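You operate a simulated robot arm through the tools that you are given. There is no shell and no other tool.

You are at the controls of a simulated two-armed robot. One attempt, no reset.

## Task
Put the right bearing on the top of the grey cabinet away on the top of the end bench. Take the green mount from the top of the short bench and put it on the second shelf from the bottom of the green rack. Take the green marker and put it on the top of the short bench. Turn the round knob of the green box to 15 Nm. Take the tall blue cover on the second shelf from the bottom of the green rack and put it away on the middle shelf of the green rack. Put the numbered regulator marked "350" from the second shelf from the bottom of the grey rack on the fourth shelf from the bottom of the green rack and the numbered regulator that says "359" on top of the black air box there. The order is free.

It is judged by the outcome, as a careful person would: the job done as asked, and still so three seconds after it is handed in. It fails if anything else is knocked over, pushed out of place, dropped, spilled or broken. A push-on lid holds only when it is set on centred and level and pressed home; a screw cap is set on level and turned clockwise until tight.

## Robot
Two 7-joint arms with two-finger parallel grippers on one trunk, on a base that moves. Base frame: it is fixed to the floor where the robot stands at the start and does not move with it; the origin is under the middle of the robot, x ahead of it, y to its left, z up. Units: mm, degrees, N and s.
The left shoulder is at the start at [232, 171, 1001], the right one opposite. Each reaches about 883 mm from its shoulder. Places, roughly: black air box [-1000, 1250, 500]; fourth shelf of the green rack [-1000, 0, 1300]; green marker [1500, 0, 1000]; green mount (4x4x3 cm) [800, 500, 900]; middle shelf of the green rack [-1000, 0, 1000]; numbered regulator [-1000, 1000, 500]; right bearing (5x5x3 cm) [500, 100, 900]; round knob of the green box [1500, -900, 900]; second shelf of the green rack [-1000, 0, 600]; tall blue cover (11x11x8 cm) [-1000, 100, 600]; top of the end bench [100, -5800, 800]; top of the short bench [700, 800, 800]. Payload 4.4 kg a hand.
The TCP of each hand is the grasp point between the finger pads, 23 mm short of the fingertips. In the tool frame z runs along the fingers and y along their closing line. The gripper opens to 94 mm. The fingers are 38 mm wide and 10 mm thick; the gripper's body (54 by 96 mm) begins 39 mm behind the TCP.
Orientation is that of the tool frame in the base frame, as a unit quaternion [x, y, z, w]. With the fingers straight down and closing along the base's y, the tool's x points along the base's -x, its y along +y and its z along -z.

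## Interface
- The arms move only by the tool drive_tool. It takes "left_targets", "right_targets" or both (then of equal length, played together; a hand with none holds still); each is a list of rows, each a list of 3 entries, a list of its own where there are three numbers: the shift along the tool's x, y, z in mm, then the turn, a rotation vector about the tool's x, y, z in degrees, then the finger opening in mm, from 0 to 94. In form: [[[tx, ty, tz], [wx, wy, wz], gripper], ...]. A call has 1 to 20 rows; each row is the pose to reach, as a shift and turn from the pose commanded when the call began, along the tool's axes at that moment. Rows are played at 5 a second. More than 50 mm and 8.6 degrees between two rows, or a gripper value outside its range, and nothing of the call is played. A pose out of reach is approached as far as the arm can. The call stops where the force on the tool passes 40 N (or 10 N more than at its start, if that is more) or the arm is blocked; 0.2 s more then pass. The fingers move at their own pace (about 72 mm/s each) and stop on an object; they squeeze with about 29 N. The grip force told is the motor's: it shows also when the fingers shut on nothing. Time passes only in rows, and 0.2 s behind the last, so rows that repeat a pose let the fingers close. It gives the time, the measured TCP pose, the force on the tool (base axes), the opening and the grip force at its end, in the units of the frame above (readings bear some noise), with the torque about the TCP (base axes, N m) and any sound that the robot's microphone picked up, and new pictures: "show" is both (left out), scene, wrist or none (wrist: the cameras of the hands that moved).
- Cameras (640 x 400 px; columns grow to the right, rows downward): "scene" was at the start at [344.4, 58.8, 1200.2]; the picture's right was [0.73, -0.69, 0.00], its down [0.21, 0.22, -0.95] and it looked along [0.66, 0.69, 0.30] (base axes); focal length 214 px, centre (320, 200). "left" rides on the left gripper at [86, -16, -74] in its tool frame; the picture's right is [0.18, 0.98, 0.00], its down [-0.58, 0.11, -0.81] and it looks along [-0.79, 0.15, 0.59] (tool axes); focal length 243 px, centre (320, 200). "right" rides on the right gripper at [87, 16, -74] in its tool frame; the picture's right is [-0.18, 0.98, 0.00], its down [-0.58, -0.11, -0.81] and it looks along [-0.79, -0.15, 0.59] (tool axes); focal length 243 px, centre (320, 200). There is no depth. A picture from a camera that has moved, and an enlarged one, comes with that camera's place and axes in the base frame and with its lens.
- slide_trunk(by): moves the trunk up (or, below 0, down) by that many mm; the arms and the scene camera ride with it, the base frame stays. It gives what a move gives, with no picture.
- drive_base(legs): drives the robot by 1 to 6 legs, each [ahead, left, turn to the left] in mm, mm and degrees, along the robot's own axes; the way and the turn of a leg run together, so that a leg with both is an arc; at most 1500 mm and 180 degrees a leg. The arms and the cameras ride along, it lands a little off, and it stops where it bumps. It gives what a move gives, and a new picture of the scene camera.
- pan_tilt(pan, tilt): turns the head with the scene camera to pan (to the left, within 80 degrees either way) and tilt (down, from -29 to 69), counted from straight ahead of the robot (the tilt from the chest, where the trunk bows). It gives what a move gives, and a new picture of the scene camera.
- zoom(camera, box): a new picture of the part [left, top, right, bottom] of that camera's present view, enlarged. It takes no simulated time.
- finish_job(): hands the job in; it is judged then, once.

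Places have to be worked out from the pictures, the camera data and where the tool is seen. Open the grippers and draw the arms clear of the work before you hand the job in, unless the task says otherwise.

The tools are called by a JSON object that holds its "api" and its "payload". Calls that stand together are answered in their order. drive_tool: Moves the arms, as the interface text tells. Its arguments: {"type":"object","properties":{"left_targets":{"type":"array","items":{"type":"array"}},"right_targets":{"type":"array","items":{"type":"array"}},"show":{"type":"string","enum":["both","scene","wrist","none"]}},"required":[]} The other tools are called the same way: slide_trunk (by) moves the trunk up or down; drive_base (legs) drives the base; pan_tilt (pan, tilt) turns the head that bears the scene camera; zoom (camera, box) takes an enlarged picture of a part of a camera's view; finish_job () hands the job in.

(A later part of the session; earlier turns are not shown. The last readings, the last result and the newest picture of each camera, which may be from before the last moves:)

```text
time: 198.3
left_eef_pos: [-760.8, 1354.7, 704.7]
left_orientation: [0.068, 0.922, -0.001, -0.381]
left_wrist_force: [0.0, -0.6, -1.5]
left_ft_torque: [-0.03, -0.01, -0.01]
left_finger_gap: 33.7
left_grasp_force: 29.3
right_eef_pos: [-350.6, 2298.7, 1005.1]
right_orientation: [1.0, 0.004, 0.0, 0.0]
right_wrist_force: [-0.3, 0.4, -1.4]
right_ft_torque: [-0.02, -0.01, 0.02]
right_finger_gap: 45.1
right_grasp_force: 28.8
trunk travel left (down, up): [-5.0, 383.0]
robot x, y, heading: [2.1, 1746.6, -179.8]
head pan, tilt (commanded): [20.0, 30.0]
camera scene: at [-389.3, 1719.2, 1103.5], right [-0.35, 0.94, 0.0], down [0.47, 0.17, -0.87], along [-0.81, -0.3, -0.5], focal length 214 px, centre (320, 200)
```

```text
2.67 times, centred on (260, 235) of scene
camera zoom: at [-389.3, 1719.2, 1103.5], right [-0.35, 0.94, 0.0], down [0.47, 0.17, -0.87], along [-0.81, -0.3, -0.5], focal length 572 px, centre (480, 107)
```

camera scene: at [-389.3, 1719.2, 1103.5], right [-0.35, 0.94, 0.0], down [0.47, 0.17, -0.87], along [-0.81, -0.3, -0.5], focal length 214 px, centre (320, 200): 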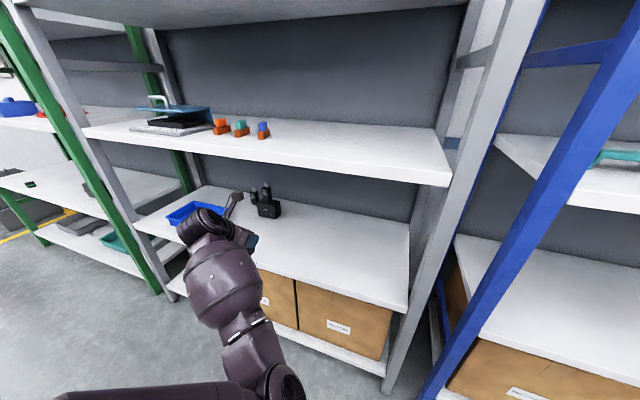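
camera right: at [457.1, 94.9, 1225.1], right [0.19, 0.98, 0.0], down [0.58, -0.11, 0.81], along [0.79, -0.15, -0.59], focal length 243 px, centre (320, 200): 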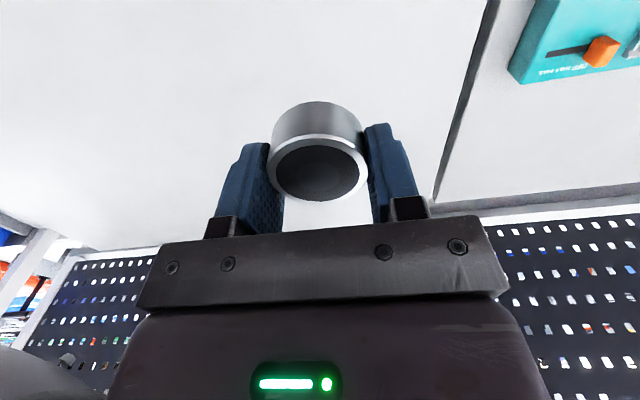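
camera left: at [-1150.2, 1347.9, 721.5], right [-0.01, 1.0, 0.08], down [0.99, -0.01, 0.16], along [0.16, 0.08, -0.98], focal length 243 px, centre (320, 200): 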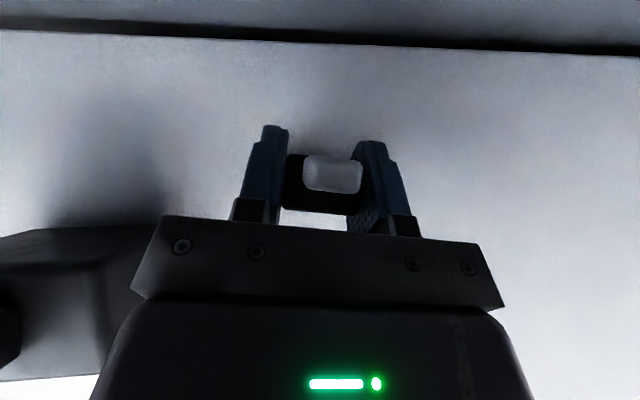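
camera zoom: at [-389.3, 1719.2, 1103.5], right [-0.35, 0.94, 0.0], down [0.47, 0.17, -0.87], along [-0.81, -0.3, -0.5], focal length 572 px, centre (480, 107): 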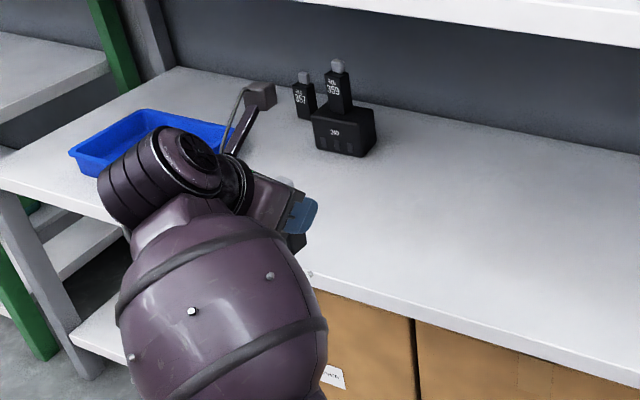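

359 stands on the air box, 357 is undisturbed, and 350 is in hand. I retract a bit more, then drive back to the green rack and raise the trunk for the fourth shelf.

{"api": "drive_tool", "payload": {"left_targets": [[[-21, 4, -21], [0, 0, 0], 22], [[-42, 7.5, -42], [0, 0, 0], 22], [[-50, 9, -50], [0, 0, 0], 22]], "show": "none"}}

{"api": "drive_base", "payload": {"legs": [[0, 1290, 0]]}}

{"api": "slide_trunk", "payload": {"by": 330}}

{"api": "pan_tilt", "payload": {"pan": 30, "tilt": 20}}

```text
time: 199.2
left_eef_pos: [-689.4, 1343.4, 712.3]
left_orientation: [0.063, 0.921, -0.016, -0.385]
left_wrist_force: [0.1, -0.3, -2.5]
left_ft_torque: [0.01, -0.01, 0.0]
left_finger_gap: 33.6
left_grasp_force: 28.5
right_eef_pos: [-350.3, 2298.2, 1004.3]
right_orientation: [1.0, 0.004, 0.001, -0.001]
right_wrist_force: [-1.2, 0.1, -1.8]
right_ft_torque: [0.0, -0.01, -0.01]
right_finger_gap: 45.1
right_grasp_force: 29.3
trunk travel left (down, up): [-5.0, 383.0]
robot x, y, heading: [-0.8, 1752.6, -179.8]
head pan, tilt (commanded): [20.0, 30.0]
```

```text
time: 211.0
left_eef_pos: [-679.4, 15.6, 712.3]
left_orientation: [0.06, 0.922, -0.017, -0.383]
left_wrist_force: [0.5, 0.3, -1.3]
left_ft_torque: [-0.03, -0.01, -0.01]
left_finger_gap: 33.6
left_grasp_force: 29.2
right_eef_pos: [-345.7, 971.1, 1004.6]
right_orientation: [1.0, 0.008, 0.0, 0.0]
right_wrist_force: [-0.1, -0.3, -1.2]
right_ft_torque: [0.02, -0.02, -0.02]
right_finger_gap: 45.1
right_grasp_force: 29.1
trunk travel left (down, up): [-5.0, 383.0]
robot x, y, heading: [14.8, 426.0, -179.3]
head pan, tilt (commanded): [20.0, 30.0]
camera scene: at [-379.7, 393.1, 1103.4], right [-0.35, 0.94, 0.0], down [0.47, 0.18, -0.87], along [-0.81, -0.3, -0.5], focal length 214 px, centre (320, 200)
```

scene: 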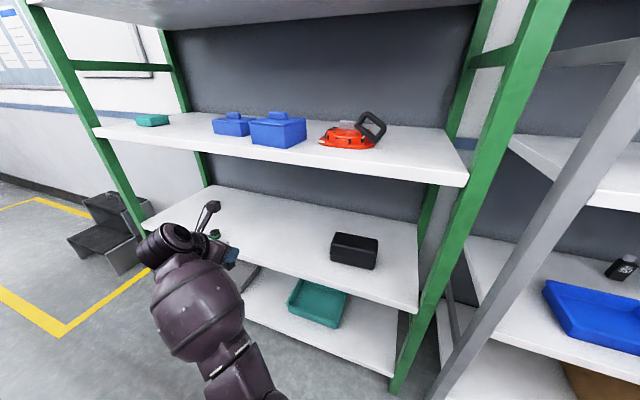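

```text
time: 212.6
left_eef_pos: [-697.8, -50.8, 1002.4]
left_orientation: [0.031, 0.874, -0.072, -0.479]
left_wrist_force: [0.2, -0.3, -1.2]
left_ft_torque: [0.04, 0.02, -0.02]
left_finger_gap: 33.7
left_grasp_force: 29.3
right_eef_pos: [-333.0, 971.2, 1166.7]
right_orientation: [1.0, 0.007, -0.019, 0.0]
right_wrist_force: [0.0, 0.1, -0.3]
right_ft_torque: [0.02, 0.01, 0.03]
right_finger_gap: 44.9
right_grasp_force: 29.2
trunk travel left (down, up): [-157.0, 231.0]
robot x, y, heading: [10.8, 422.8, -179.3]
head pan, tilt (commanded): [20.0, 30.0]
stopped: the arm was blocked; the commanded pose is now the measured one
```

```text
time: 213.3
left_eef_pos: [-700.6, -50.8, 996.8]
left_orientation: [0.03, 0.876, -0.073, -0.475]
left_wrist_force: [-0.6, 0.1, -1.4]
left_ft_torque: [-0.03, -0.05, 0.01]
left_finger_gap: 33.7
left_grasp_force: 29.3
right_eef_pos: [-335.3, 972.3, 1163.6]
right_orientation: [1.0, 0.008, -0.016, 0.0]
right_wrist_force: [0.6, -0.8, -1.9]
right_ft_torque: [0.01, 0.02, 0.0]
right_finger_gap: 44.9
right_grasp_force: 28.8
trunk travel left (down, up): [-157.0, 231.0]
robot x, y, heading: [11.7, 421.7, -179.4]
head pan, tilt (commanded): [30.0, 20.0]
camera scene: at [-241.4, 378.9, 1305.3], right [-0.51, 0.86, 0.0], down [0.29, 0.17, -0.94], along [-0.81, -0.48, -0.34], focal length 214 px, centre (320, 200)
```

scene: 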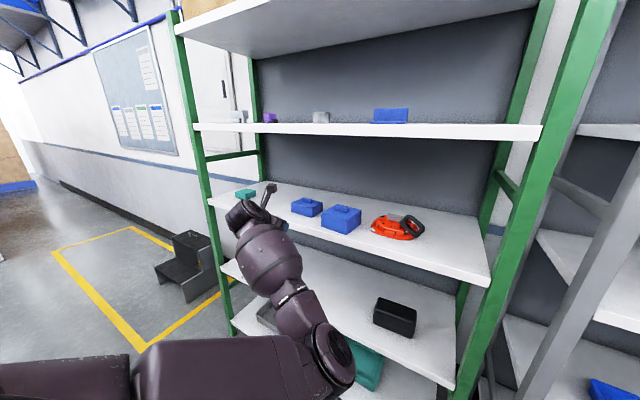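

The trunk rise stopped after 152 mm because an arm was blocked. I check the wrist view and look around for what touched.

{"api": "zoom", "payload": {"camera": "left", "box": [0, 0, 640, 400]}}

{"api": "pan_tilt", "payload": {"pan": 20, "tilt": 55}}

```text
1.00 times, centred on (320, 200) of left (not enlarged: the box is as wide or as high as the picture)
camera zoom: at [-683.8, -48.0, 1111.0], right [-0.12, 0.99, 0.0], down [0.99, 0.12, -0.07], along [-0.07, -0.01, -1.0], focal length 243 px, centre (320, 200)
```

zoom: 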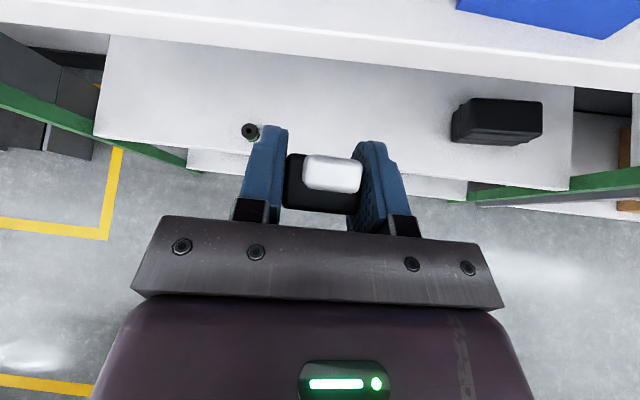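

```text
time: 214.3
left_eef_pos: [-700.4, -50.1, 996.1]
left_orientation: [0.031, 0.876, -0.073, -0.475]
left_wrist_force: [-0.2, 0.0, -1.9]
left_ft_torque: [0.05, -0.08, 0.01]
left_finger_gap: 33.6
left_grasp_force: 28.8
right_eef_pos: [-335.2, 972.0, 1164.2]
right_orientation: [1.0, 0.008, -0.016, 0.001]
right_wrist_force: [-0.3, 0.4, -0.7]
right_ft_torque: [0.02, 0.01, 0.0]
right_finger_gap: 45.0
right_grasp_force: 29.1
trunk travel left (down, up): [-157.0, 231.0]
robot x, y, heading: [11.4, 424.0, -179.4]
head pan, tilt (commanded): [20.0, 55.0]
camera scene: at [-229.0, 400.9, 1253.2], right [-0.35, 0.94, 0.0], down [0.77, 0.29, -0.57], along [-0.54, -0.2, -0.82], focal length 214 px, centre (320, 200)
```

scene: 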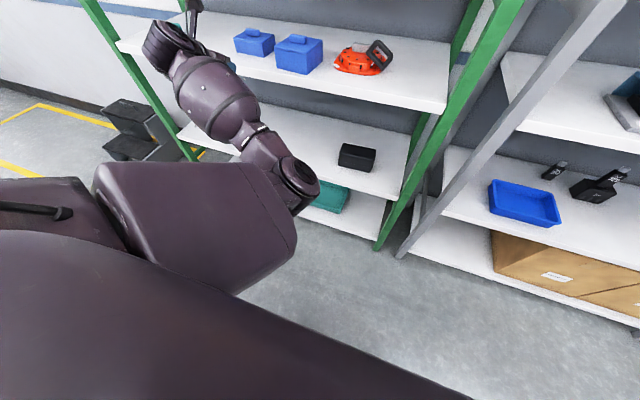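

Nothing in the surroundings seems touched; the arm posture probably met its own limit. I bring the left hand to a more relaxed, higher pose before raising the trunk further.

{"api": "drive_tool", "payload": {"left_targets": [[[21, 17, -28], [-2, -2.3, 0], 22], [[42, 34, -57], [-4, -4.6, 0], 22], [[63, 50, -85], [-6, -6.9, 0], 22], [[84, 67, -113], [-8, -9.2, 0], 22], [[105, 84, -141], [-10, -11.4, 0], 22]], "show": "scene"}}

```text
time: 215.7
left_eef_pos: [-632.1, 21.3, 1154.7]
left_orientation: [0.037, 0.923, -0.032, -0.383]
left_wrist_force: [-0.5, 0.3, -0.4]
left_ft_torque: [0.0, 0.02, 0.01]
left_finger_gap: 33.6
left_grasp_force: 29.1
right_eef_pos: [-337.1, 971.7, 1164.7]
right_orientation: [1.0, 0.007, -0.015, 0.0]
right_wrist_force: [-0.3, -0.9, -0.5]
right_ft_torque: [0.02, -0.01, -0.02]
right_finger_gap: 44.9
right_grasp_force: 28.9
trunk travel left (down, up): [-157.0, 231.0]
robot x, y, heading: [11.8, 428.9, -179.2]
head pan, tilt (commanded): [20.0, 55.0]
stopped in row 5 (left hand): the arm was blocked; the commanded pose is now the measured one
camera scene: at [-230.0, 400.5, 1252.7], right [-0.35, 0.94, 0.0], down [0.77, 0.29, -0.57], along [-0.54, -0.2, -0.82], focal length 214 px, centre (320, 200)
```

scene: 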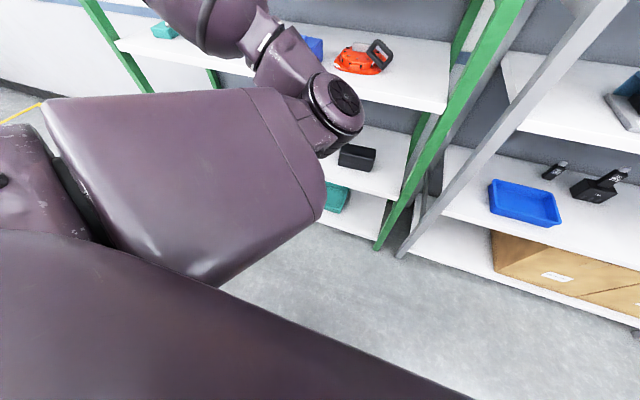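

Blocked again in the last row; the elbow swings inward in front of my chest in this posture. I look down at my left shoulder to see what touches.

{"api": "pan_tilt", "payload": {"pan": 50, "tilt": 45}}

{"api": "pan_tilt", "payload": {"pan": 0, "tilt": 65}}

```text
time: 216.7
left_eef_pos: [-630.7, 21.6, 1154.8]
left_orientation: [0.037, 0.922, -0.032, -0.385]
left_wrist_force: [0.3, -0.4, -1.6]
left_ft_torque: [0.05, 0.05, 0.0]
left_finger_gap: 33.6
left_grasp_force: 29.1
right_eef_pos: [-336.3, 970.8, 1164.0]
right_orientation: [1.0, 0.008, -0.016, 0.0]
right_wrist_force: [-0.2, -0.3, -1.2]
right_ft_torque: [0.0, 0.0, 0.0]
right_finger_gap: 45.2
right_grasp_force: 29.4
trunk travel left (down, up): [-157.0, 231.0]
robot x, y, heading: [11.1, 427.9, -179.2]
head pan, tilt (commanded): [50.0, 45.0]
camera scene: at [-213.1, 363.5, 1266.6], right [-0.77, 0.64, 0.0], down [0.45, 0.55, -0.71], along [-0.45, -0.55, -0.71], focal length 214 px, centre (320, 200)
```

scene: 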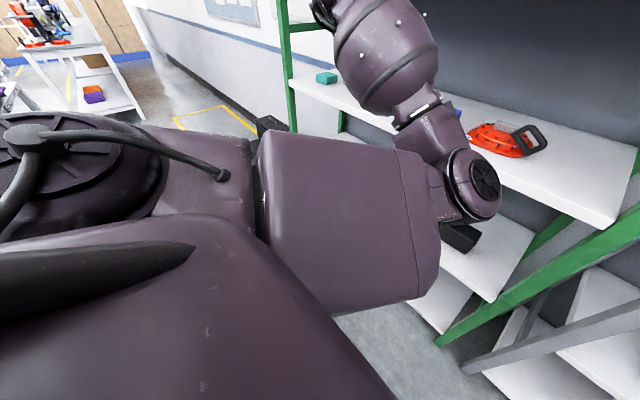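

```text
time: 217.9
left_eef_pos: [-631.8, 22.6, 1154.9]
left_orientation: [0.037, 0.922, -0.032, -0.384]
left_wrist_force: [0.0, -1.1, -1.3]
left_ft_torque: [0.0, -0.05, 0.0]
left_finger_gap: 33.5
left_grasp_force: 29.1
right_eef_pos: [-336.4, 971.2, 1164.1]
right_orientation: [1.0, 0.008, -0.016, 0.0]
right_wrist_force: [-0.4, -0.5, -0.6]
right_ft_torque: [0.02, 0.03, 0.03]
right_finger_gap: 44.9
right_grasp_force: 29.1
trunk travel left (down, up): [-157.0, 231.0]
robot x, y, heading: [13.2, 425.5, -179.5]
head pan, tilt (commanded): [0.0, 65.0]
camera scene: at [-222.1, 425.5, 1241.6], right [-0.01, 1.0, 0.0], down [0.91, 0.01, -0.42], along [-0.42, 0.0, -0.91], focal length 214 px, centre (320, 200)
```

scene: 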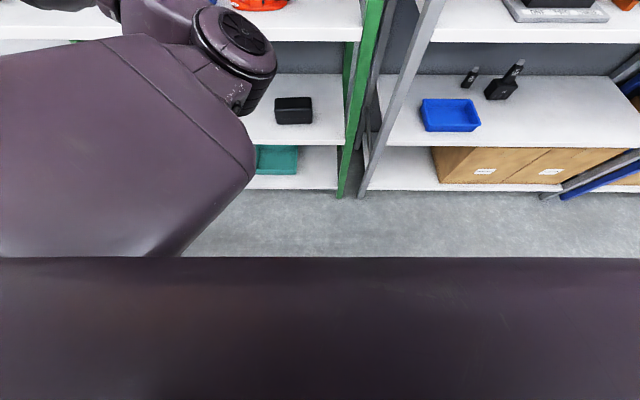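

The upper arm presses inward against the chest. I swing the hand outward to the left and forward, which lets the elbow open, and restore the regulator's level.

{"api": "drive_tool", "payload": {"left_targets": [[[10, -33, 15], [-1, 0, 0.4], 22], [[21, -66, 29], [-2, 0, 0.8], 22], [[31, -99, 44], [-3, 0, 1.2], 22], [[42, -132, 58], [-4, 0, 1.6], 22], [[52, -165, 73], [-4.75, 0, 1.9], 22]], "show": "scene"}}

{"api": "slide_trunk", "payload": {"by": 100}}

```text
time: 219.1
left_eef_pos: [-728.0, -134.3, 1154.1]
left_orientation: [0.071, 0.922, 0.003, -0.38]
left_wrist_force: [0.5, -0.4, -1.6]
left_ft_torque: [0.02, -0.05, 0.0]
left_finger_gap: 33.7
left_grasp_force: 29.5
right_eef_pos: [-336.9, 969.5, 1164.4]
right_orientation: [1.0, 0.007, -0.015, 0.0]
right_wrist_force: [0.9, -0.5, -0.9]
right_ft_torque: [-0.01, 0.0, 0.02]
right_finger_gap: 45.2
right_grasp_force: 29.1
trunk travel left (down, up): [-157.0, 231.0]
robot x, y, heading: [10.2, 426.0, -179.2]
head pan, tilt (commanded): [0.0, 65.0]
camera scene: at [-222.2, 424.5, 1241.5], right [-0.01, 1.0, 0.0], down [0.91, 0.01, -0.42], along [-0.42, 0.0, -0.91], focal length 214 px, centre (320, 200)
```

scene: 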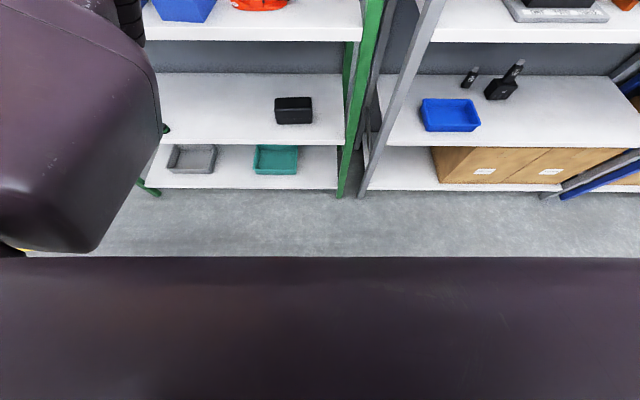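

```text
time: 220.4
left_eef_pos: [-729.9, -134.7, 1251.5]
left_orientation: [0.072, 0.922, 0.003, -0.381]
left_wrist_force: [0.4, -0.7, -2.0]
left_ft_torque: [-0.01, 0.01, -0.03]
left_finger_gap: 33.5
left_grasp_force: 29.0
right_eef_pos: [-337.6, 971.2, 1262.2]
right_orientation: [1.0, 0.007, -0.013, 0.0]
right_wrist_force: [-0.8, 0.8, -1.8]
right_ft_torque: [0.0, -0.03, -0.03]
right_finger_gap: 45.1
right_grasp_force: 28.8
trunk travel left (down, up): [-257.0, 131.0]
robot x, y, heading: [7.8, 427.5, -179.4]
head pan, tilt (commanded): [0.0, 65.0]
```

The posture is free again and the trunk rises with the hand keeping its pose. I raise another 110 mm.

{"api": "slide_trunk", "payload": {"by": 110}}

{"api": "pan_tilt", "payload": {"pan": 25, "tilt": 15}}

{"api": "zoom", "payload": {"camera": "left", "box": [0, 0, 640, 400]}}

```text
time: 221.8
left_eef_pos: [-729.8, -135.3, 1362.7]
left_orientation: [0.071, 0.922, 0.002, -0.381]
left_wrist_force: [0.0, 0.7, -1.2]
left_ft_torque: [0.0, 0.01, 0.01]
left_finger_gap: 33.6
left_grasp_force: 28.7
right_eef_pos: [-336.3, 970.5, 1373.8]
right_orientation: [1.0, 0.008, -0.015, 0.0]
right_wrist_force: [-0.5, 0.0, 0.1]
right_ft_torque: [-0.01, 0.02, -0.01]
right_finger_gap: 45.0
right_grasp_force: 29.0
trunk travel left (down, up): [-367.0, 21.0]
robot x, y, heading: [11.5, 428.8, -179.5]
head pan, tilt (commanded): [0.0, 65.0]
```

```text
time: 223.0
left_eef_pos: [-728.8, -135.4, 1364.0]
left_orientation: [0.072, 0.921, 0.003, -0.382]
left_wrist_force: [-0.6, 0.3, -1.3]
left_ft_torque: [0.03, 0.02, -0.01]
left_finger_gap: 33.7
left_grasp_force: 29.4
right_eef_pos: [-336.0, 971.7, 1374.5]
right_orientation: [1.0, 0.008, -0.017, 0.0]
right_wrist_force: [0.0, 0.1, -0.2]
right_ft_torque: [0.06, 0.0, 0.02]
right_finger_gap: 44.9
right_grasp_force: 29.2
trunk travel left (down, up): [-367.0, 21.0]
robot x, y, heading: [10.7, 425.3, -179.3]
head pan, tilt (commanded): [25.0, 15.0]
camera scene: at [-131.3, 387.1, 1536.7], right [-0.43, 0.9, 0.0], down [0.23, 0.11, -0.97], along [-0.87, -0.42, -0.26], focal length 214 px, centre (320, 200)
```

scene: 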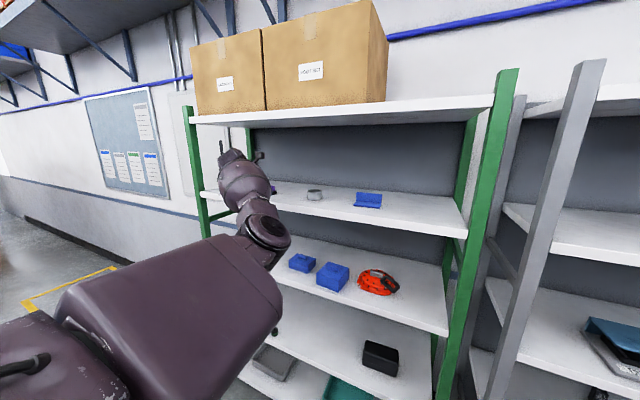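

```text
1.00 times, centred on (320, 200) of left (not enlarged: the box is as wide or as high as the picture)
camera zoom: at [-738.8, -143.4, 1478.2], right [0.0, 1.0, 0.08], down [0.99, -0.01, 0.16], along [0.16, 0.08, -0.98], focal length 243 px, centre (320, 200)
```

zoom: 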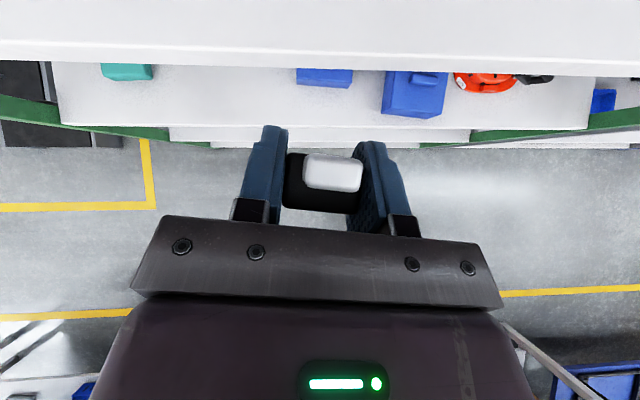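

The hand is above the fourth shelf's level in front of the rack. I zoom the head view to pin down that shelf's height and its free space.

{"api": "zoom", "payload": {"camera": "scene", "box": [180, 150, 500, 350]}}

{"api": "zoom", "payload": {"camera": "left", "box": [160, 0, 480, 120]}}

```text
2.00 times, centred on (340, 250) of scene
camera zoom: at [-131.3, 387.1, 1536.7], right [-0.43, 0.9, 0.0], down [0.23, 0.11, -0.97], along [-0.87, -0.42, -0.26], focal length 429 px, centre (280, 100)
```

zoom: 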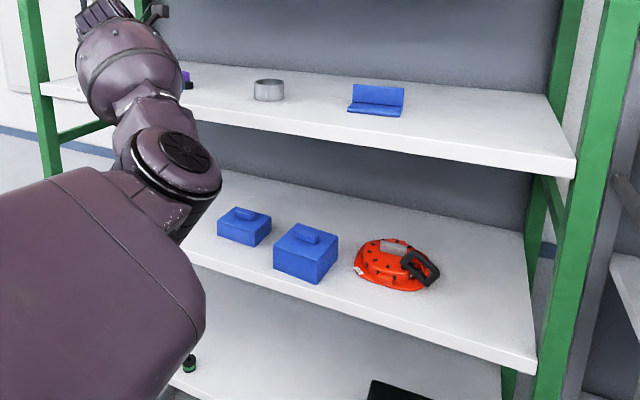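

```text
2.00 times, centred on (320, 60) of left
camera zoom: at [-738.8, -143.4, 1478.2], right [0.0, 1.0, 0.08], down [0.99, -0.01, 0.16], along [0.16, 0.08, -0.98], focal length 485 px, centre (320, 480)
```

zoom: 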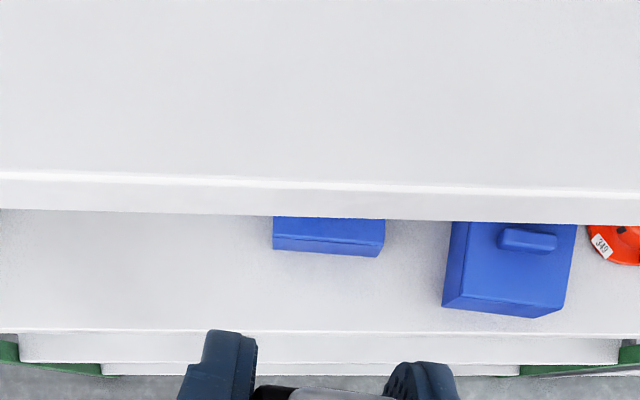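

Fourth shelf top is at z≈1300; free space lies between the grey ring (y≈-16) and the purple part (y≈-258), right at y = -135. I raise 28 mm and drive in 150 mm.

{"api": "drive_tool", "payload": {"left_targets": [[[10, -0.7, -10], [0, 0, 0], 22], [[19.7, -1.4, -20], [0, 0, 0], 22]], "show": "none"}}

{"api": "drive_base", "payload": {"legs": [[90, 0, -0.5]]}}

{"api": "zoom", "payload": {"camera": "left", "box": [0, 0, 640, 400]}}

```text
time: 223.6
left_eef_pos: [-730.3, -134.6, 1390.9]
left_orientation: [0.072, 0.922, 0.003, -0.381]
left_wrist_force: [-0.5, -0.7, -1.4]
left_ft_torque: [-0.02, -0.01, -0.01]
left_finger_gap: 33.8
left_grasp_force: 29.1
right_eef_pos: [-335.7, 971.1, 1374.4]
right_orientation: [1.0, 0.007, -0.016, 0.0]
right_wrist_force: [0.2, 0.7, -0.3]
right_ft_torque: [-0.02, -0.02, 0.0]
right_finger_gap: 45.0
right_grasp_force: 29.3
trunk travel left (down, up): [-367.0, 21.0]
robot x, y, heading: [10.9, 425.0, -179.2]
head pan, tilt (commanded): [25.0, 15.0]
```

```text
time: 224.7
left_eef_pos: [-825.8, -125.5, 1391.0]
left_orientation: [0.077, 0.922, 0.005, -0.38]
left_wrist_force: [0.5, -0.1, -1.2]
left_ft_torque: [0.01, -0.02, 0.02]
left_finger_gap: 33.9
left_grasp_force: 28.6
right_eef_pos: [-419.4, 975.1, 1374.8]
right_orientation: [1.0, 0.002, -0.015, 0.0]
right_wrist_force: [0.0, -0.5, -1.1]
right_ft_torque: [0.01, 0.01, 0.02]
right_finger_gap: 44.9
right_grasp_force: 28.7
trunk travel left (down, up): [-367.0, 21.0]
robot x, y, heading: [-80.5, 427.4, 179.9]
head pan, tilt (commanded): [25.0, 15.0]
camera scene: at [-221.0, 388.3, 1536.7], right [-0.42, 0.91, 0.0], down [0.24, 0.11, -0.97], along [-0.88, -0.41, -0.26], focal length 214 px, centre (320, 200)
```

scene: 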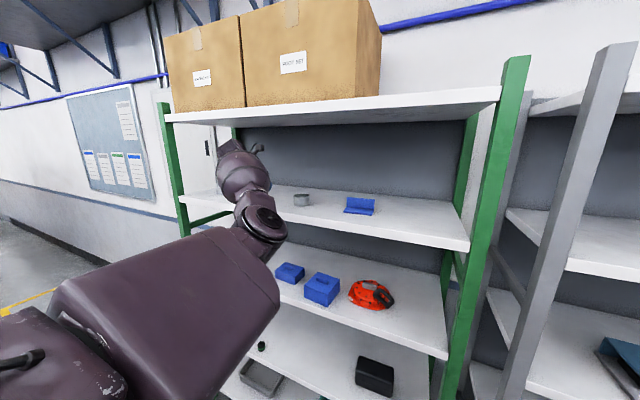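

```text
1.00 times, centred on (320, 200) of left (not enlarged: the box is as wide or as high as the picture)
camera zoom: at [-835.3, -135.2, 1505.6], right [0.01, 1.0, 0.08], down [0.99, -0.03, 0.16], along [0.16, 0.08, -0.98], focal length 243 px, centre (320, 200)
```

zoom: 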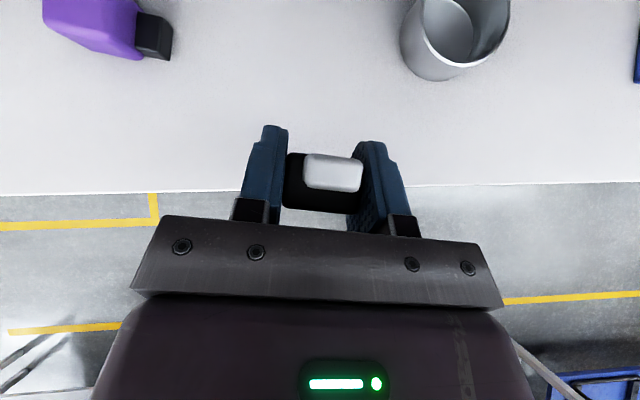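

Good free space ahead between the purple part and the grey ring. I drive in 52 mm more and lower.

{"api": "drive_base", "payload": {"legs": [[52, 0, 0]]}}

{"api": "drive_tool", "payload": {"left_targets": [[[-8, 0.5, 8], [0, 0, 0], 22], [[-15, 1, 15], [0, 0, 0], 22], [[-19, 1.2, 19.3], [0, 0, 0], 22]], "show": "wrist"}}

```text
time: 225.6
left_eef_pos: [-879.4, -124.4, 1391.2]
left_orientation: [0.077, 0.922, 0.004, -0.381]
left_wrist_force: [-1.6, 0.3, -1.9]
left_ft_torque: [-0.01, 0.01, 0.02]
left_finger_gap: 33.7
left_grasp_force: 29.5
right_eef_pos: [-471.6, 975.7, 1374.0]
right_orientation: [1.0, 0.002, -0.015, 0.0]
right_wrist_force: [-1.6, 0.4, -1.5]
right_ft_torque: [0.02, -0.02, 0.0]
right_finger_gap: 45.2
right_grasp_force: 28.7
trunk travel left (down, up): [-367.0, 21.0]
robot x, y, heading: [-125.4, 425.3, 179.8]
head pan, tilt (commanded): [25.0, 15.0]
camera scene: at [-274.4, 388.6, 1536.6], right [-0.42, 0.91, 0.0], down [0.24, 0.11, -0.97], along [-0.88, -0.41, -0.26], focal length 214 px, centre (320, 200)
```

scene: 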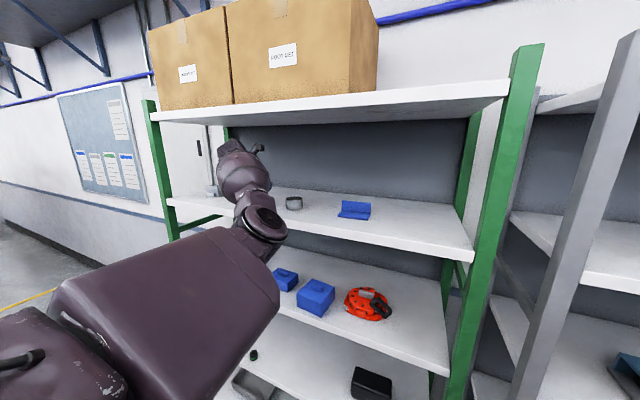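

```text
time: 226.4
left_eef_pos: [-877.8, -125.9, 1366.9]
left_orientation: [0.077, 0.921, 0.004, -0.382]
left_wrist_force: [-0.3, -0.7, -0.9]
left_ft_torque: [-0.05, -0.02, -0.01]
left_finger_gap: 33.9
left_grasp_force: 28.9
right_eef_pos: [-468.4, 974.8, 1375.3]
right_orientation: [1.0, 0.0, -0.016, 0.0]
right_wrist_force: [1.4, 0.0, -1.3]
right_ft_torque: [-0.01, -0.03, 0.0]
right_finger_gap: 44.8
right_grasp_force: 28.6
trunk travel left (down, up): [-367.0, 21.0]
robot x, y, heading: [-128.7, 428.1, 179.7]
head pan, tilt (commanded): [25.0, 15.0]
camera left: at [-887.0, -134.4, 1480.7], right [0.01, 1.0, 0.08], down [0.99, -0.03, 0.16], along [0.16, 0.08, -0.98], focal length 243 px, centre (320, 200)
```

left: 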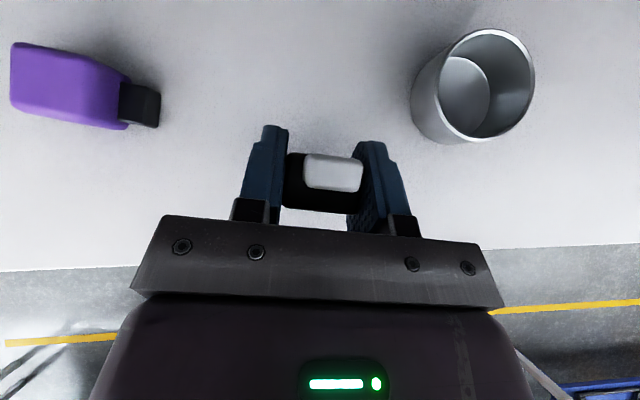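

Clear of neighbours. I lower in small steps until the regulator touches the shelf.

{"api": "drive_tool", "payload": {"left_targets": [[[-2, 0, 2], [0, 0, 0], 22], [[-4, 0.2, 4], [0, 0, 0], 22], [[-5.5, 0.3, 5.5], [0, 0, 0], 22]], "show": "none"}}

{"api": "drive_tool", "payload": {"left_targets": [[[-1, 0, 1], [0, 0, 0], 22], [[-2, 0, 2], [0, 0, 0], 22]], "show": "none"}}

```text
time: 227.2
left_eef_pos: [-879.2, -125.3, 1356.7]
left_orientation: [0.077, 0.922, 0.005, -0.38]
left_wrist_force: [-0.1, -0.5, -1.6]
left_ft_torque: [0.05, 0.0, 0.02]
left_finger_gap: 33.8
left_grasp_force: 28.7
right_eef_pos: [-469.4, 976.3, 1374.2]
right_orientation: [1.0, 0.001, -0.015, 0.0]
right_wrist_force: [1.0, -0.4, -1.1]
right_ft_torque: [-0.01, -0.04, 0.01]
right_finger_gap: 44.9
right_grasp_force: 28.7
trunk travel left (down, up): [-367.0, 21.0]
robot x, y, heading: [-130.8, 422.7, 179.9]
head pan, tilt (commanded): [25.0, 15.0]
```

```text
time: 227.8
left_eef_pos: [-877.9, -126.0, 1357.2]
left_orientation: [0.077, 0.921, 0.004, -0.382]
left_wrist_force: [-3.9, -0.9, 9.9]
left_ft_torque: [0.09, 0.07, 0.05]
left_finger_gap: 33.8
left_grasp_force: 29.4
right_eef_pos: [-469.8, 974.9, 1373.8]
right_orientation: [1.0, 0.001, -0.015, 0.0]
right_wrist_force: [0.2, 1.1, -0.1]
right_ft_torque: [-0.02, 0.0, 0.0]
right_finger_gap: 45.0
right_grasp_force: 29.1
trunk travel left (down, up): [-367.0, 21.0]
robot x, y, heading: [-129.4, 425.2, 179.7]
head pan, tilt (commanded): [25.0, 15.0]
```

Contact with 10 N. I relieve a millimetre and open the fingers.

{"api": "drive_tool", "payload": {"left_targets": [[[0.8, 0, -0.8], [0, 0, 0], 22], [[0.8, 0, -0.8], [0, 0, 0], 36], [[0.8, 0, -0.8], [0, 0, 0], 50], [[0.8, 0, -0.8], [0, 0, 0], 62], [[0.8, 0, -0.8], [0, 0, 0], 62]], "show": "wrist"}}

```text
time: 229.0
left_eef_pos: [-876.8, -125.2, 1355.8]
left_orientation: [0.078, 0.921, 0.005, -0.381]
left_wrist_force: [-0.6, 0.1, 0.5]
left_ft_torque: [0.02, 0.0, 0.0]
left_finger_gap: 62.3
left_grasp_force: 0.0
right_eef_pos: [-469.0, 975.6, 1374.8]
right_orientation: [1.0, 0.001, -0.016, 0.0]
right_wrist_force: [-0.3, -0.1, -1.6]
right_ft_torque: [0.0, 0.02, -0.03]
right_finger_gap: 45.0
right_grasp_force: 29.0
trunk travel left (down, up): [-367.0, 21.0]
robot x, y, heading: [-129.1, 426.9, 180.0]
head pan, tilt (commanded): [25.0, 15.0]
camera left: at [-887.1, -134.1, 1470.0], right [0.01, 1.0, 0.08], down [0.99, -0.03, 0.16], along [0.16, 0.08, -0.98], focal length 243 px, centre (320, 200)
```

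left: 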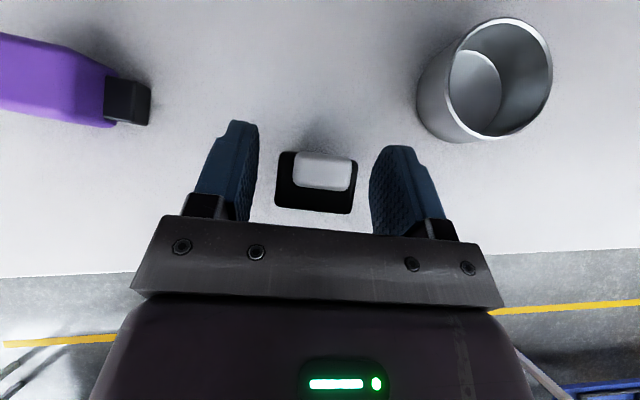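

350 stands free on the fourth shelf. I back straight out and verify.

{"api": "drive_base", "payload": {"legs": [[-145, 0, 0]]}}

{"api": "zoom", "payload": {"camera": "scene", "box": [180, 130, 500, 330]}}

{"api": "zoom", "payload": {"camera": "left", "box": [100, 0, 540, 275]}}

```text
time: 230.4
left_eef_pos: [-730.3, -124.4, 1355.5]
left_orientation: [0.078, 0.921, 0.006, -0.382]
left_wrist_force: [0.5, 0.4, 0.3]
left_ft_torque: [0.02, 0.04, -0.04]
left_finger_gap: 62.0
left_grasp_force: 0.1
right_eef_pos: [-321.7, 975.3, 1374.4]
right_orientation: [1.0, 0.0, -0.016, 0.0]
right_wrist_force: [0.4, 0.0, -1.2]
right_ft_torque: [0.0, 0.01, -0.01]
right_finger_gap: 44.9
right_grasp_force: 28.3
trunk travel left (down, up): [-367.0, 21.0]
robot x, y, heading: [20.2, 423.9, 179.9]
head pan, tilt (commanded): [25.0, 15.0]
camera scene: at [-124.3, 388.3, 1536.9], right [-0.42, 0.91, 0.0], down [0.23, 0.11, -0.97], along [-0.88, -0.4, -0.26], focal length 214 px, centre (320, 200)
```

scene: 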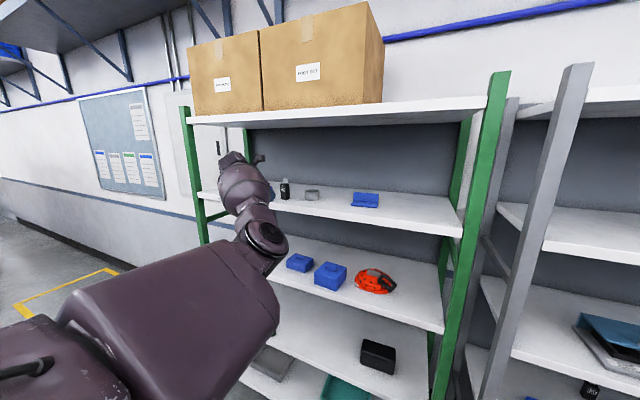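

```text
2.00 times, centred on (340, 230) of scene
camera zoom: at [-124.3, 388.3, 1536.9], right [-0.42, 0.91, 0.0], down [0.23, 0.11, -0.97], along [-0.88, -0.4, -0.26], focal length 429 px, centre (280, 140)
```

zoom: 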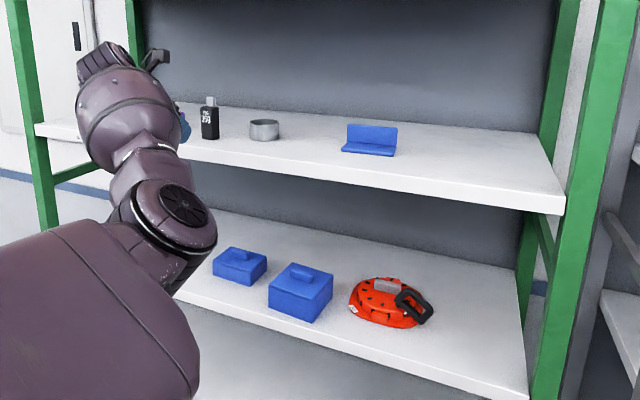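

```text
1.45 times, centred on (320, 138) of left
camera zoom: at [-740.5, -133.5, 1470.6], right [0.02, 1.0, 0.08], down [0.99, -0.03, 0.16], along [0.16, 0.08, -0.98], focal length 353 px, centre (320, 291)
```

zoom: 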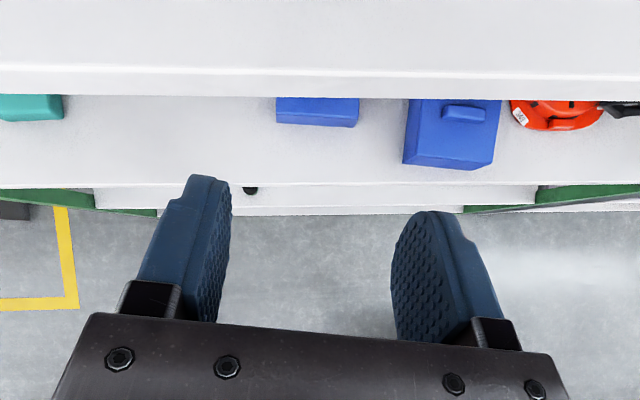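

350 stands correctly. All rack work is done; next is the bearing. I first bring the left arm back: retreat while unrolling the hand.

{"api": "drive_tool", "payload": {"left_targets": [[[-9, 2, -9], [0, 0, 8.5], 60], [[-18, 4, -18], [0, 0, 17], 60], [[-27, 6, -27], [0, 0, 25.5], 60], [[-36, 8, -36], [0, 0, 34], 60], [[-45, 10, -45], [0, 0, 42.5], 60], [[-54, 12, -54], [0, 0, 51], 60], [[-63, 14, -63], [0, 0, 59.5], 60], [[-70, 15, -70], [0, 0, 68], 60], [[-70, 15, -70], [0, 0, 76.5], 60], [[-70, 15, -70], [0, 0, 85], 60], [[-70, 15, -70], [0, 0, 93.5], 60]], "show": "scene"}}

```text
time: 232.8
left_eef_pos: [-632.2, -125.7, 1355.8]
left_orientation: [0.725, 0.574, -0.273, -0.264]
left_wrist_force: [-0.5, -0.3, 0.3]
left_ft_torque: [-0.02, -0.01, -0.03]
left_finger_gap: 60.0
left_grasp_force: 0.0
right_eef_pos: [-321.0, 975.4, 1373.2]
right_orientation: [1.0, 0.0, -0.016, 0.0]
right_wrist_force: [-0.4, -0.1, -1.3]
right_ft_torque: [-0.03, -0.02, -0.01]
right_finger_gap: 45.1
right_grasp_force: 29.0
trunk travel left (down, up): [-367.0, 21.0]
robot x, y, heading: [18.7, 423.3, 179.9]
head pan, tilt (commanded): [25.0, 15.0]
camera scene: at [-125.5, 388.1, 1536.8], right [-0.42, 0.91, 0.0], down [0.23, 0.11, -0.97], along [-0.88, -0.4, -0.26], focal length 214 px, centre (320, 200)
```

scene: 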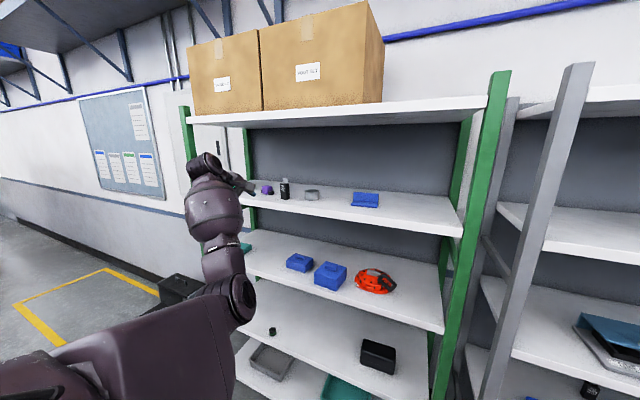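

Unrolling goes fine. I finish the roll.

{"api": "drive_tool", "payload": {"left_targets": [[[0, 0, 0], [0, 0, 8.5], 60], [[0, 0, 0], [0, 0, 17], 60], [[0, 0, 0], [0, 0, 25.5], 60], [[0, 0, 0], [0, 0, 34], 60], [[0, 0, 0], [0, 0, 42.5], 60], [[0, 0, 0], [0, 0, 51], 60], [[0, 0, 0], [0, 0, 59.5], 60], [[0, 0, 0], [0, 0, 68], 60], [[0, 0, 0], [0, 0, 76.5], 60], [[0, 0, 0], [0, 0, 85], 60]], "show": "none"}}

```text
time: 235.0
left_eef_pos: [-631.1, -126.2, 1354.7]
left_orientation: [0.922, -0.067, -0.381, -0.01]
left_wrist_force: [-1.1, -0.1, 1.2]
left_ft_torque: [0.02, 0.03, -0.03]
left_finger_gap: 60.1
left_grasp_force: 0.1
right_eef_pos: [-322.4, 975.1, 1374.1]
right_orientation: [1.0, 0.0, -0.016, 0.0]
right_wrist_force: [0.5, 0.3, -0.9]
right_ft_torque: [0.03, 0.0, -0.02]
right_finger_gap: 44.8
right_grasp_force: 29.5
trunk travel left (down, up): [-367.0, 21.0]
robot x, y, heading: [16.5, 421.1, 179.5]
head pan, tilt (commanded): [25.0, 15.0]
```

Now I bring both hands in front of the body at a compact carrying pose for the drive.

{"api": "drive_tool", "payload": {"left_targets": [[[21, -31, -14], [0, 5, 0], 60], [[43, -62, -28], [0, 10, 0], 60], [[64, -93, -42], [0, 15, 0], 60], [[85, -124, -56], [0, 20, 0], 60], [[107, -155, -70], [0, 25, 0], 60], [[128, -187, -84], [0, 30, 0], 60], [[149, -218, -98], [0, 35, 0], 60], [[171, -249, -112], [0, 40, 0], 60], [[192, -280, -126], [0, 44.8, 0], 60]], "right_targets": [[[-7, 28, 8], [0, 0, 0], 42], [[-13, 56, 16], [0, 0, 0], 42], [[-20, 84, 24], [0, 0, 0], 42], [[-27, 112, 32], [0, 0, 0], 42], [[-33, 140, 40], [0, 0, 0], 42], [[-40, 168, 48], [0, 0, 0], 42], [[-47, 196, 56], [0, 0, 0], 42], [[-53, 225, 64], [0, 0, 0], 42], [[-60, 254, 72], [0, 0, 0], 42]], "show": "scene"}}

```text
time: 237.0
left_eef_pos: [-369.0, 123.5, 1298.9]
left_orientation: [0.998, -0.066, 0.001, 0.016]
left_wrist_force: [0.2, -0.2, -0.9]
left_ft_torque: [-0.03, -0.03, 0.01]
left_finger_gap: 60.1
left_grasp_force: 0.1
right_eef_pos: [-384.0, 720.6, 1304.7]
right_orientation: [1.0, -0.001, -0.015, 0.0]
right_wrist_force: [-0.4, 0.0, -0.9]
right_ft_torque: [-0.02, 0.0, -0.04]
right_finger_gap: 45.0
right_grasp_force: 29.4
trunk travel left (down, up): [-367.0, 21.0]
robot x, y, heading: [17.9, 423.5, 179.7]
head pan, tilt (commanded): [25.0, 15.0]
camera scene: at [-126.8, 388.3, 1536.7], right [-0.42, 0.91, 0.0], down [0.24, 0.11, -0.97], along [-0.88, -0.4, -0.26], focal length 214 px, centre (320, 200)
```

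scene: 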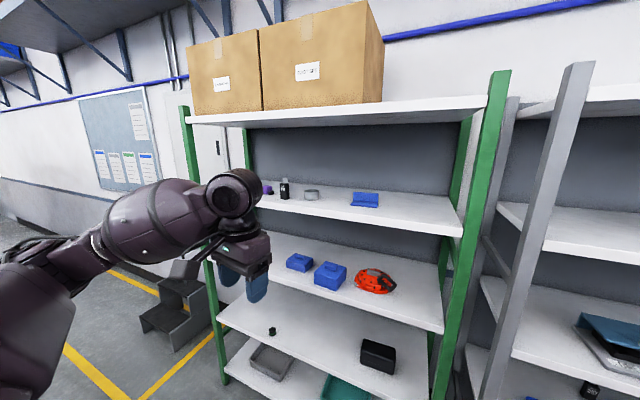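

Compact now. I turn left to face down the aisle (-y) and look ahead.

{"api": "drive_base", "payload": {"legs": [[150, 0, 0], [0, 0, 90]]}}

{"api": "pan_tilt", "payload": {"pan": 0, "tilt": 15}}

{"api": "zoom", "payload": {"camera": "scene", "box": [200, 60, 440, 210]}}

```text
time: 242.1
left_eef_pos: [160.1, 30.9, 1300.3]
left_orientation: [0.76, 0.65, 0.011, 0.012]
left_wrist_force: [-0.2, 0.3, 0.4]
left_ft_torque: [-0.01, 0.0, -0.02]
left_finger_gap: 60.0
left_grasp_force: 0.0
right_eef_pos: [-438.3, 32.5, 1305.2]
right_orientation: [0.717, 0.697, -0.012, 0.011]
right_wrist_force: [-0.8, -0.3, -2.0]
right_ft_torque: [-0.01, 0.02, 0.01]
right_finger_gap: 45.1
right_grasp_force: 28.9
trunk travel left (down, up): [-367.0, 21.0]
robot x, y, heading: [-131.7, 425.4, -92.1]
head pan, tilt (commanded): [25.0, 15.0]
camera scene: at [-99.3, 285.8, 1536.8], right [-0.92, -0.39, 0.0], down [-0.1, 0.24, -0.97], along [0.38, -0.89, -0.26], focal length 214 px, centre (320, 200)
```

scene: 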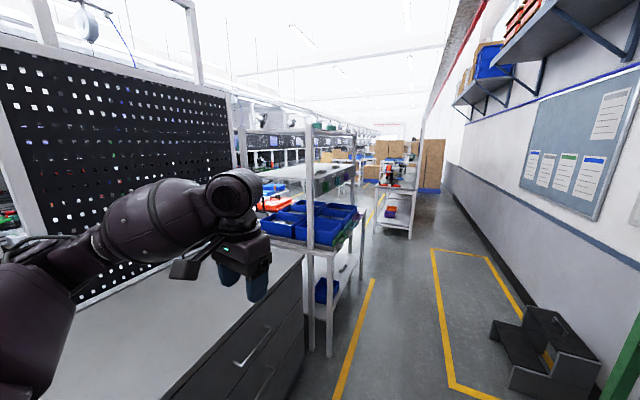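

```text
time: 243.0
left_eef_pos: [159.7, 31.0, 1298.6]
left_orientation: [0.76, 0.65, 0.011, 0.012]
left_wrist_force: [-0.4, 0.2, 0.5]
left_ft_torque: [-0.01, 0.0, -0.02]
left_finger_gap: 60.0
left_grasp_force: 0.0
right_eef_pos: [-438.4, 32.5, 1304.3]
right_orientation: [0.716, 0.698, -0.012, 0.011]
right_wrist_force: [0.1, -0.1, -0.6]
right_ft_torque: [0.01, 0.0, 0.0]
right_finger_gap: 45.0
right_grasp_force: 29.7
trunk travel left (down, up): [-367.0, 21.0]
robot x, y, heading: [-132.9, 425.8, -91.8]
head pan, tilt (commanded): [0.0, 15.0]
camera scene: at [-139.1, 278.3, 1536.8], right [-1.0, 0.03, 0.0], down [0.01, 0.26, -0.97], along [-0.03, -0.97, -0.26], focal length 214 px, centre (320, 200)
```

scene: 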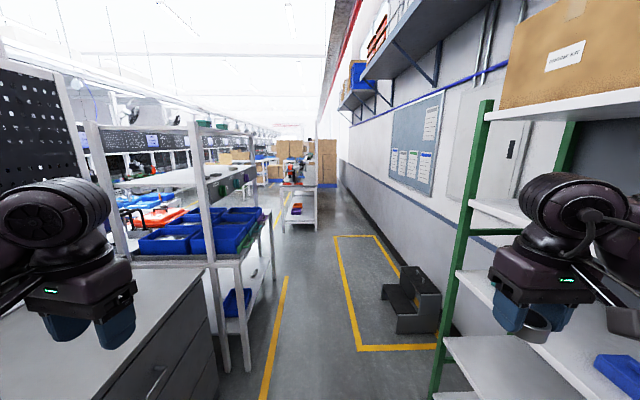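

```text
2.67 times, centred on (320, 135) of scene
camera zoom: at [-139.1, 278.3, 1536.8], right [-1.0, 0.03, 0.0], down [0.01, 0.26, -0.97], along [-0.03, -0.97, -0.26], focal length 572 px, centre (320, 373)
```

zoom: 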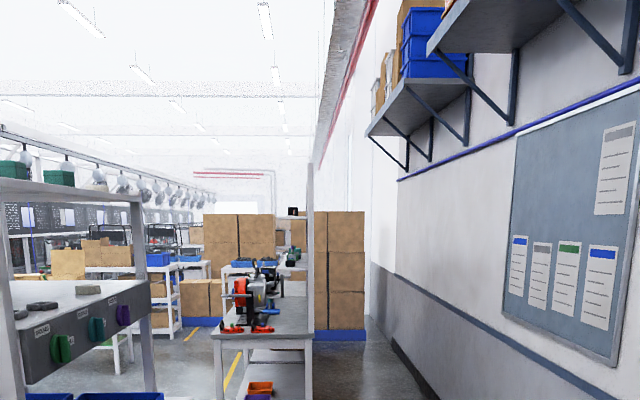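

I see a long workbench from about y=-3380 onward. Before driving through the gap beside the bins rack, I check how far my elbows stick out.

{"api": "pan_tilt", "payload": {"pan": 65, "tilt": 35}}

{"api": "pan_tilt", "payload": {"pan": -65, "tilt": 35}}

```text
time: 244.4
left_eef_pos: [159.5, 31.2, 1299.9]
left_orientation: [0.76, 0.649, 0.012, 0.011]
left_wrist_force: [-0.2, 0.4, -0.5]
left_ft_torque: [-0.02, 0.0, 0.01]
left_finger_gap: 59.9
left_grasp_force: 0.2
right_eef_pos: [-438.7, 34.6, 1303.2]
right_orientation: [0.717, 0.697, -0.011, 0.011]
right_wrist_force: [-0.7, -0.4, -0.7]
right_ft_torque: [-0.03, 0.0, -0.01]
right_finger_gap: 44.9
right_grasp_force: 29.2
trunk travel left (down, up): [-367.0, 21.0]
robot x, y, heading: [-133.5, 423.9, -91.7]
head pan, tilt (commanded): [65.0, 35.0]
camera scene: at [-57.7, 331.9, 1504.8], right [-0.45, -0.89, 0.0], down [-0.51, 0.26, -0.82], along [0.73, -0.37, -0.57], focal length 214 px, centre (320, 200)
```

scene: 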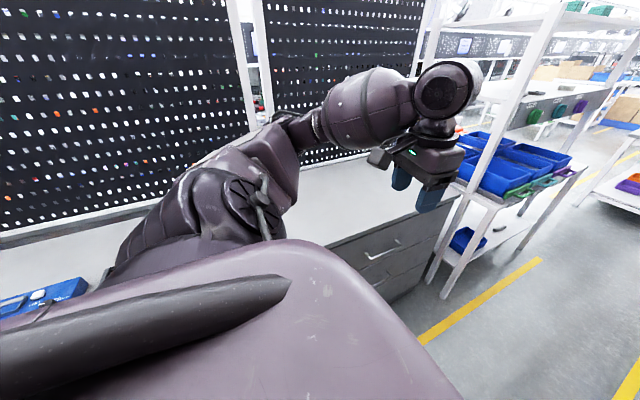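

```text
time: 246.5
left_eef_pos: [159.9, 31.4, 1300.2]
left_orientation: [0.76, 0.649, 0.011, 0.011]
left_wrist_force: [0.3, -0.7, -0.4]
left_ft_torque: [-0.02, 0.01, -0.01]
left_finger_gap: 60.2
left_grasp_force: 0.0
right_eef_pos: [-439.5, 32.9, 1303.9]
right_orientation: [0.716, 0.698, -0.011, 0.01]
right_wrist_force: [0.8, 1.0, -0.9]
right_ft_torque: [-0.02, 0.0, 0.01]
right_finger_gap: 45.3
right_grasp_force: 29.0
trunk travel left (down, up): [-367.0, 21.0]
robot x, y, heading: [-134.8, 423.6, -91.8]
head pan, tilt (commanded): [-65.0, 35.0]
camera scene: at [-217.2, 336.9, 1504.8], right [-0.4, 0.92, 0.0], down [0.53, 0.23, -0.82], along [-0.75, -0.32, -0.57], focal length 214 px, centre (320, 200)
```

scene: 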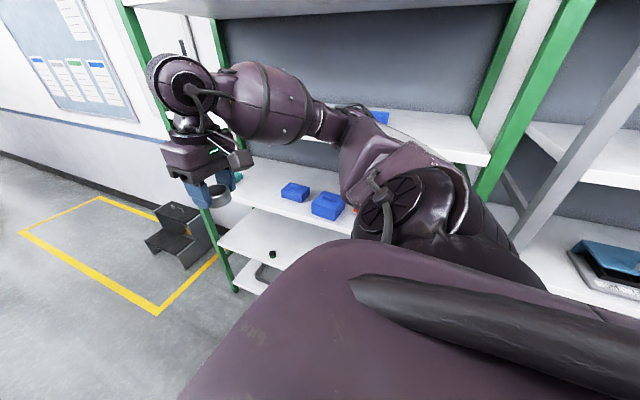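

My elbows extend about 510–540 mm to each side. I push the hands further forward and inward to slim the silhouette before driving.

{"api": "drive_tool", "payload": {"left_targets": [[[-43, -9, 0], [0, 0, 0], 60], [[-86, -18, 0], [0, 0, 0], 60], [[-129, -28, 0], [0, 0, 0], 60], [[-172, -37, 0], [0, 0, 0], 60], [[-215, -46, 0], [0, 0, 0], 60]], "right_targets": [[[-41, 17, 0], [0, 0, 0], 42], [[-83, 34, 0], [0, 0, 0], 42], [[-124, 51, 0], [0, 0, 0], 42], [[-166, 68, 0], [0, 0, 0], 42], [[-207, 86, 0], [0, 0, 0], 42]], "show": "none"}}

{"api": "pan_tilt", "payload": {"pan": 0, "tilt": 25}}

```text
time: 247.7
left_eef_pos: [81.0, -178.1, 1299.3]
left_orientation: [0.76, 0.65, 0.012, 0.01]
left_wrist_force: [0.5, -0.3, -0.5]
left_ft_torque: [0.05, -0.05, -0.01]
left_finger_gap: 59.7
left_grasp_force: 0.2
right_eef_pos: [-360.3, -177.6, 1309.8]
right_orientation: [0.716, 0.698, -0.01, 0.01]
right_wrist_force: [0.0, -0.4, -1.4]
right_ft_torque: [0.03, 0.0, 0.02]
right_finger_gap: 44.8
right_grasp_force: 29.0
trunk travel left (down, up): [-367.0, 21.0]
robot x, y, heading: [-132.9, 422.2, -91.7]
head pan, tilt (commanded): [-65.0, 35.0]
```

```text
time: 249.1
left_eef_pos: [81.3, -174.5, 1301.1]
left_orientation: [0.76, 0.649, 0.011, 0.011]
left_wrist_force: [-0.1, 0.5, -0.5]
left_ft_torque: [0.01, 0.01, 0.0]
left_finger_gap: 60.0
left_grasp_force: 0.1
right_eef_pos: [-361.2, -176.6, 1310.7]
right_orientation: [0.716, 0.698, -0.011, 0.012]
right_wrist_force: [0.0, 0.4, -1.2]
right_ft_torque: [-0.01, 0.01, -0.01]
right_finger_gap: 44.9
right_grasp_force: 29.0
trunk travel left (down, up): [-367.0, 21.0]
robot x, y, heading: [-134.9, 426.3, -91.8]
head pan, tilt (commanded): [0.0, 25.0]
camera scene: at [-139.2, 279.4, 1520.5], right [-1.0, 0.03, 0.0], down [0.01, 0.42, -0.91], along [-0.03, -0.91, -0.42], focal length 214 px, centre (320, 200)
```

scene: 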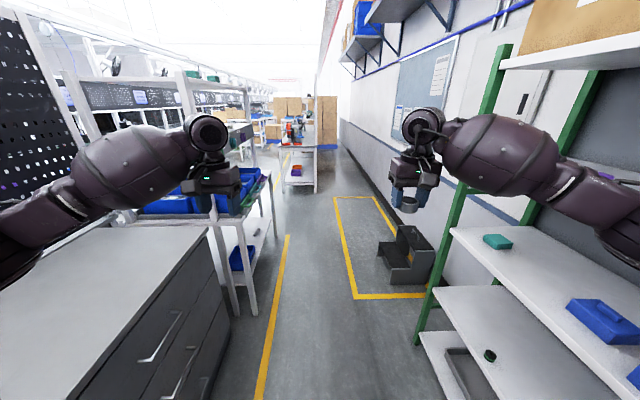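

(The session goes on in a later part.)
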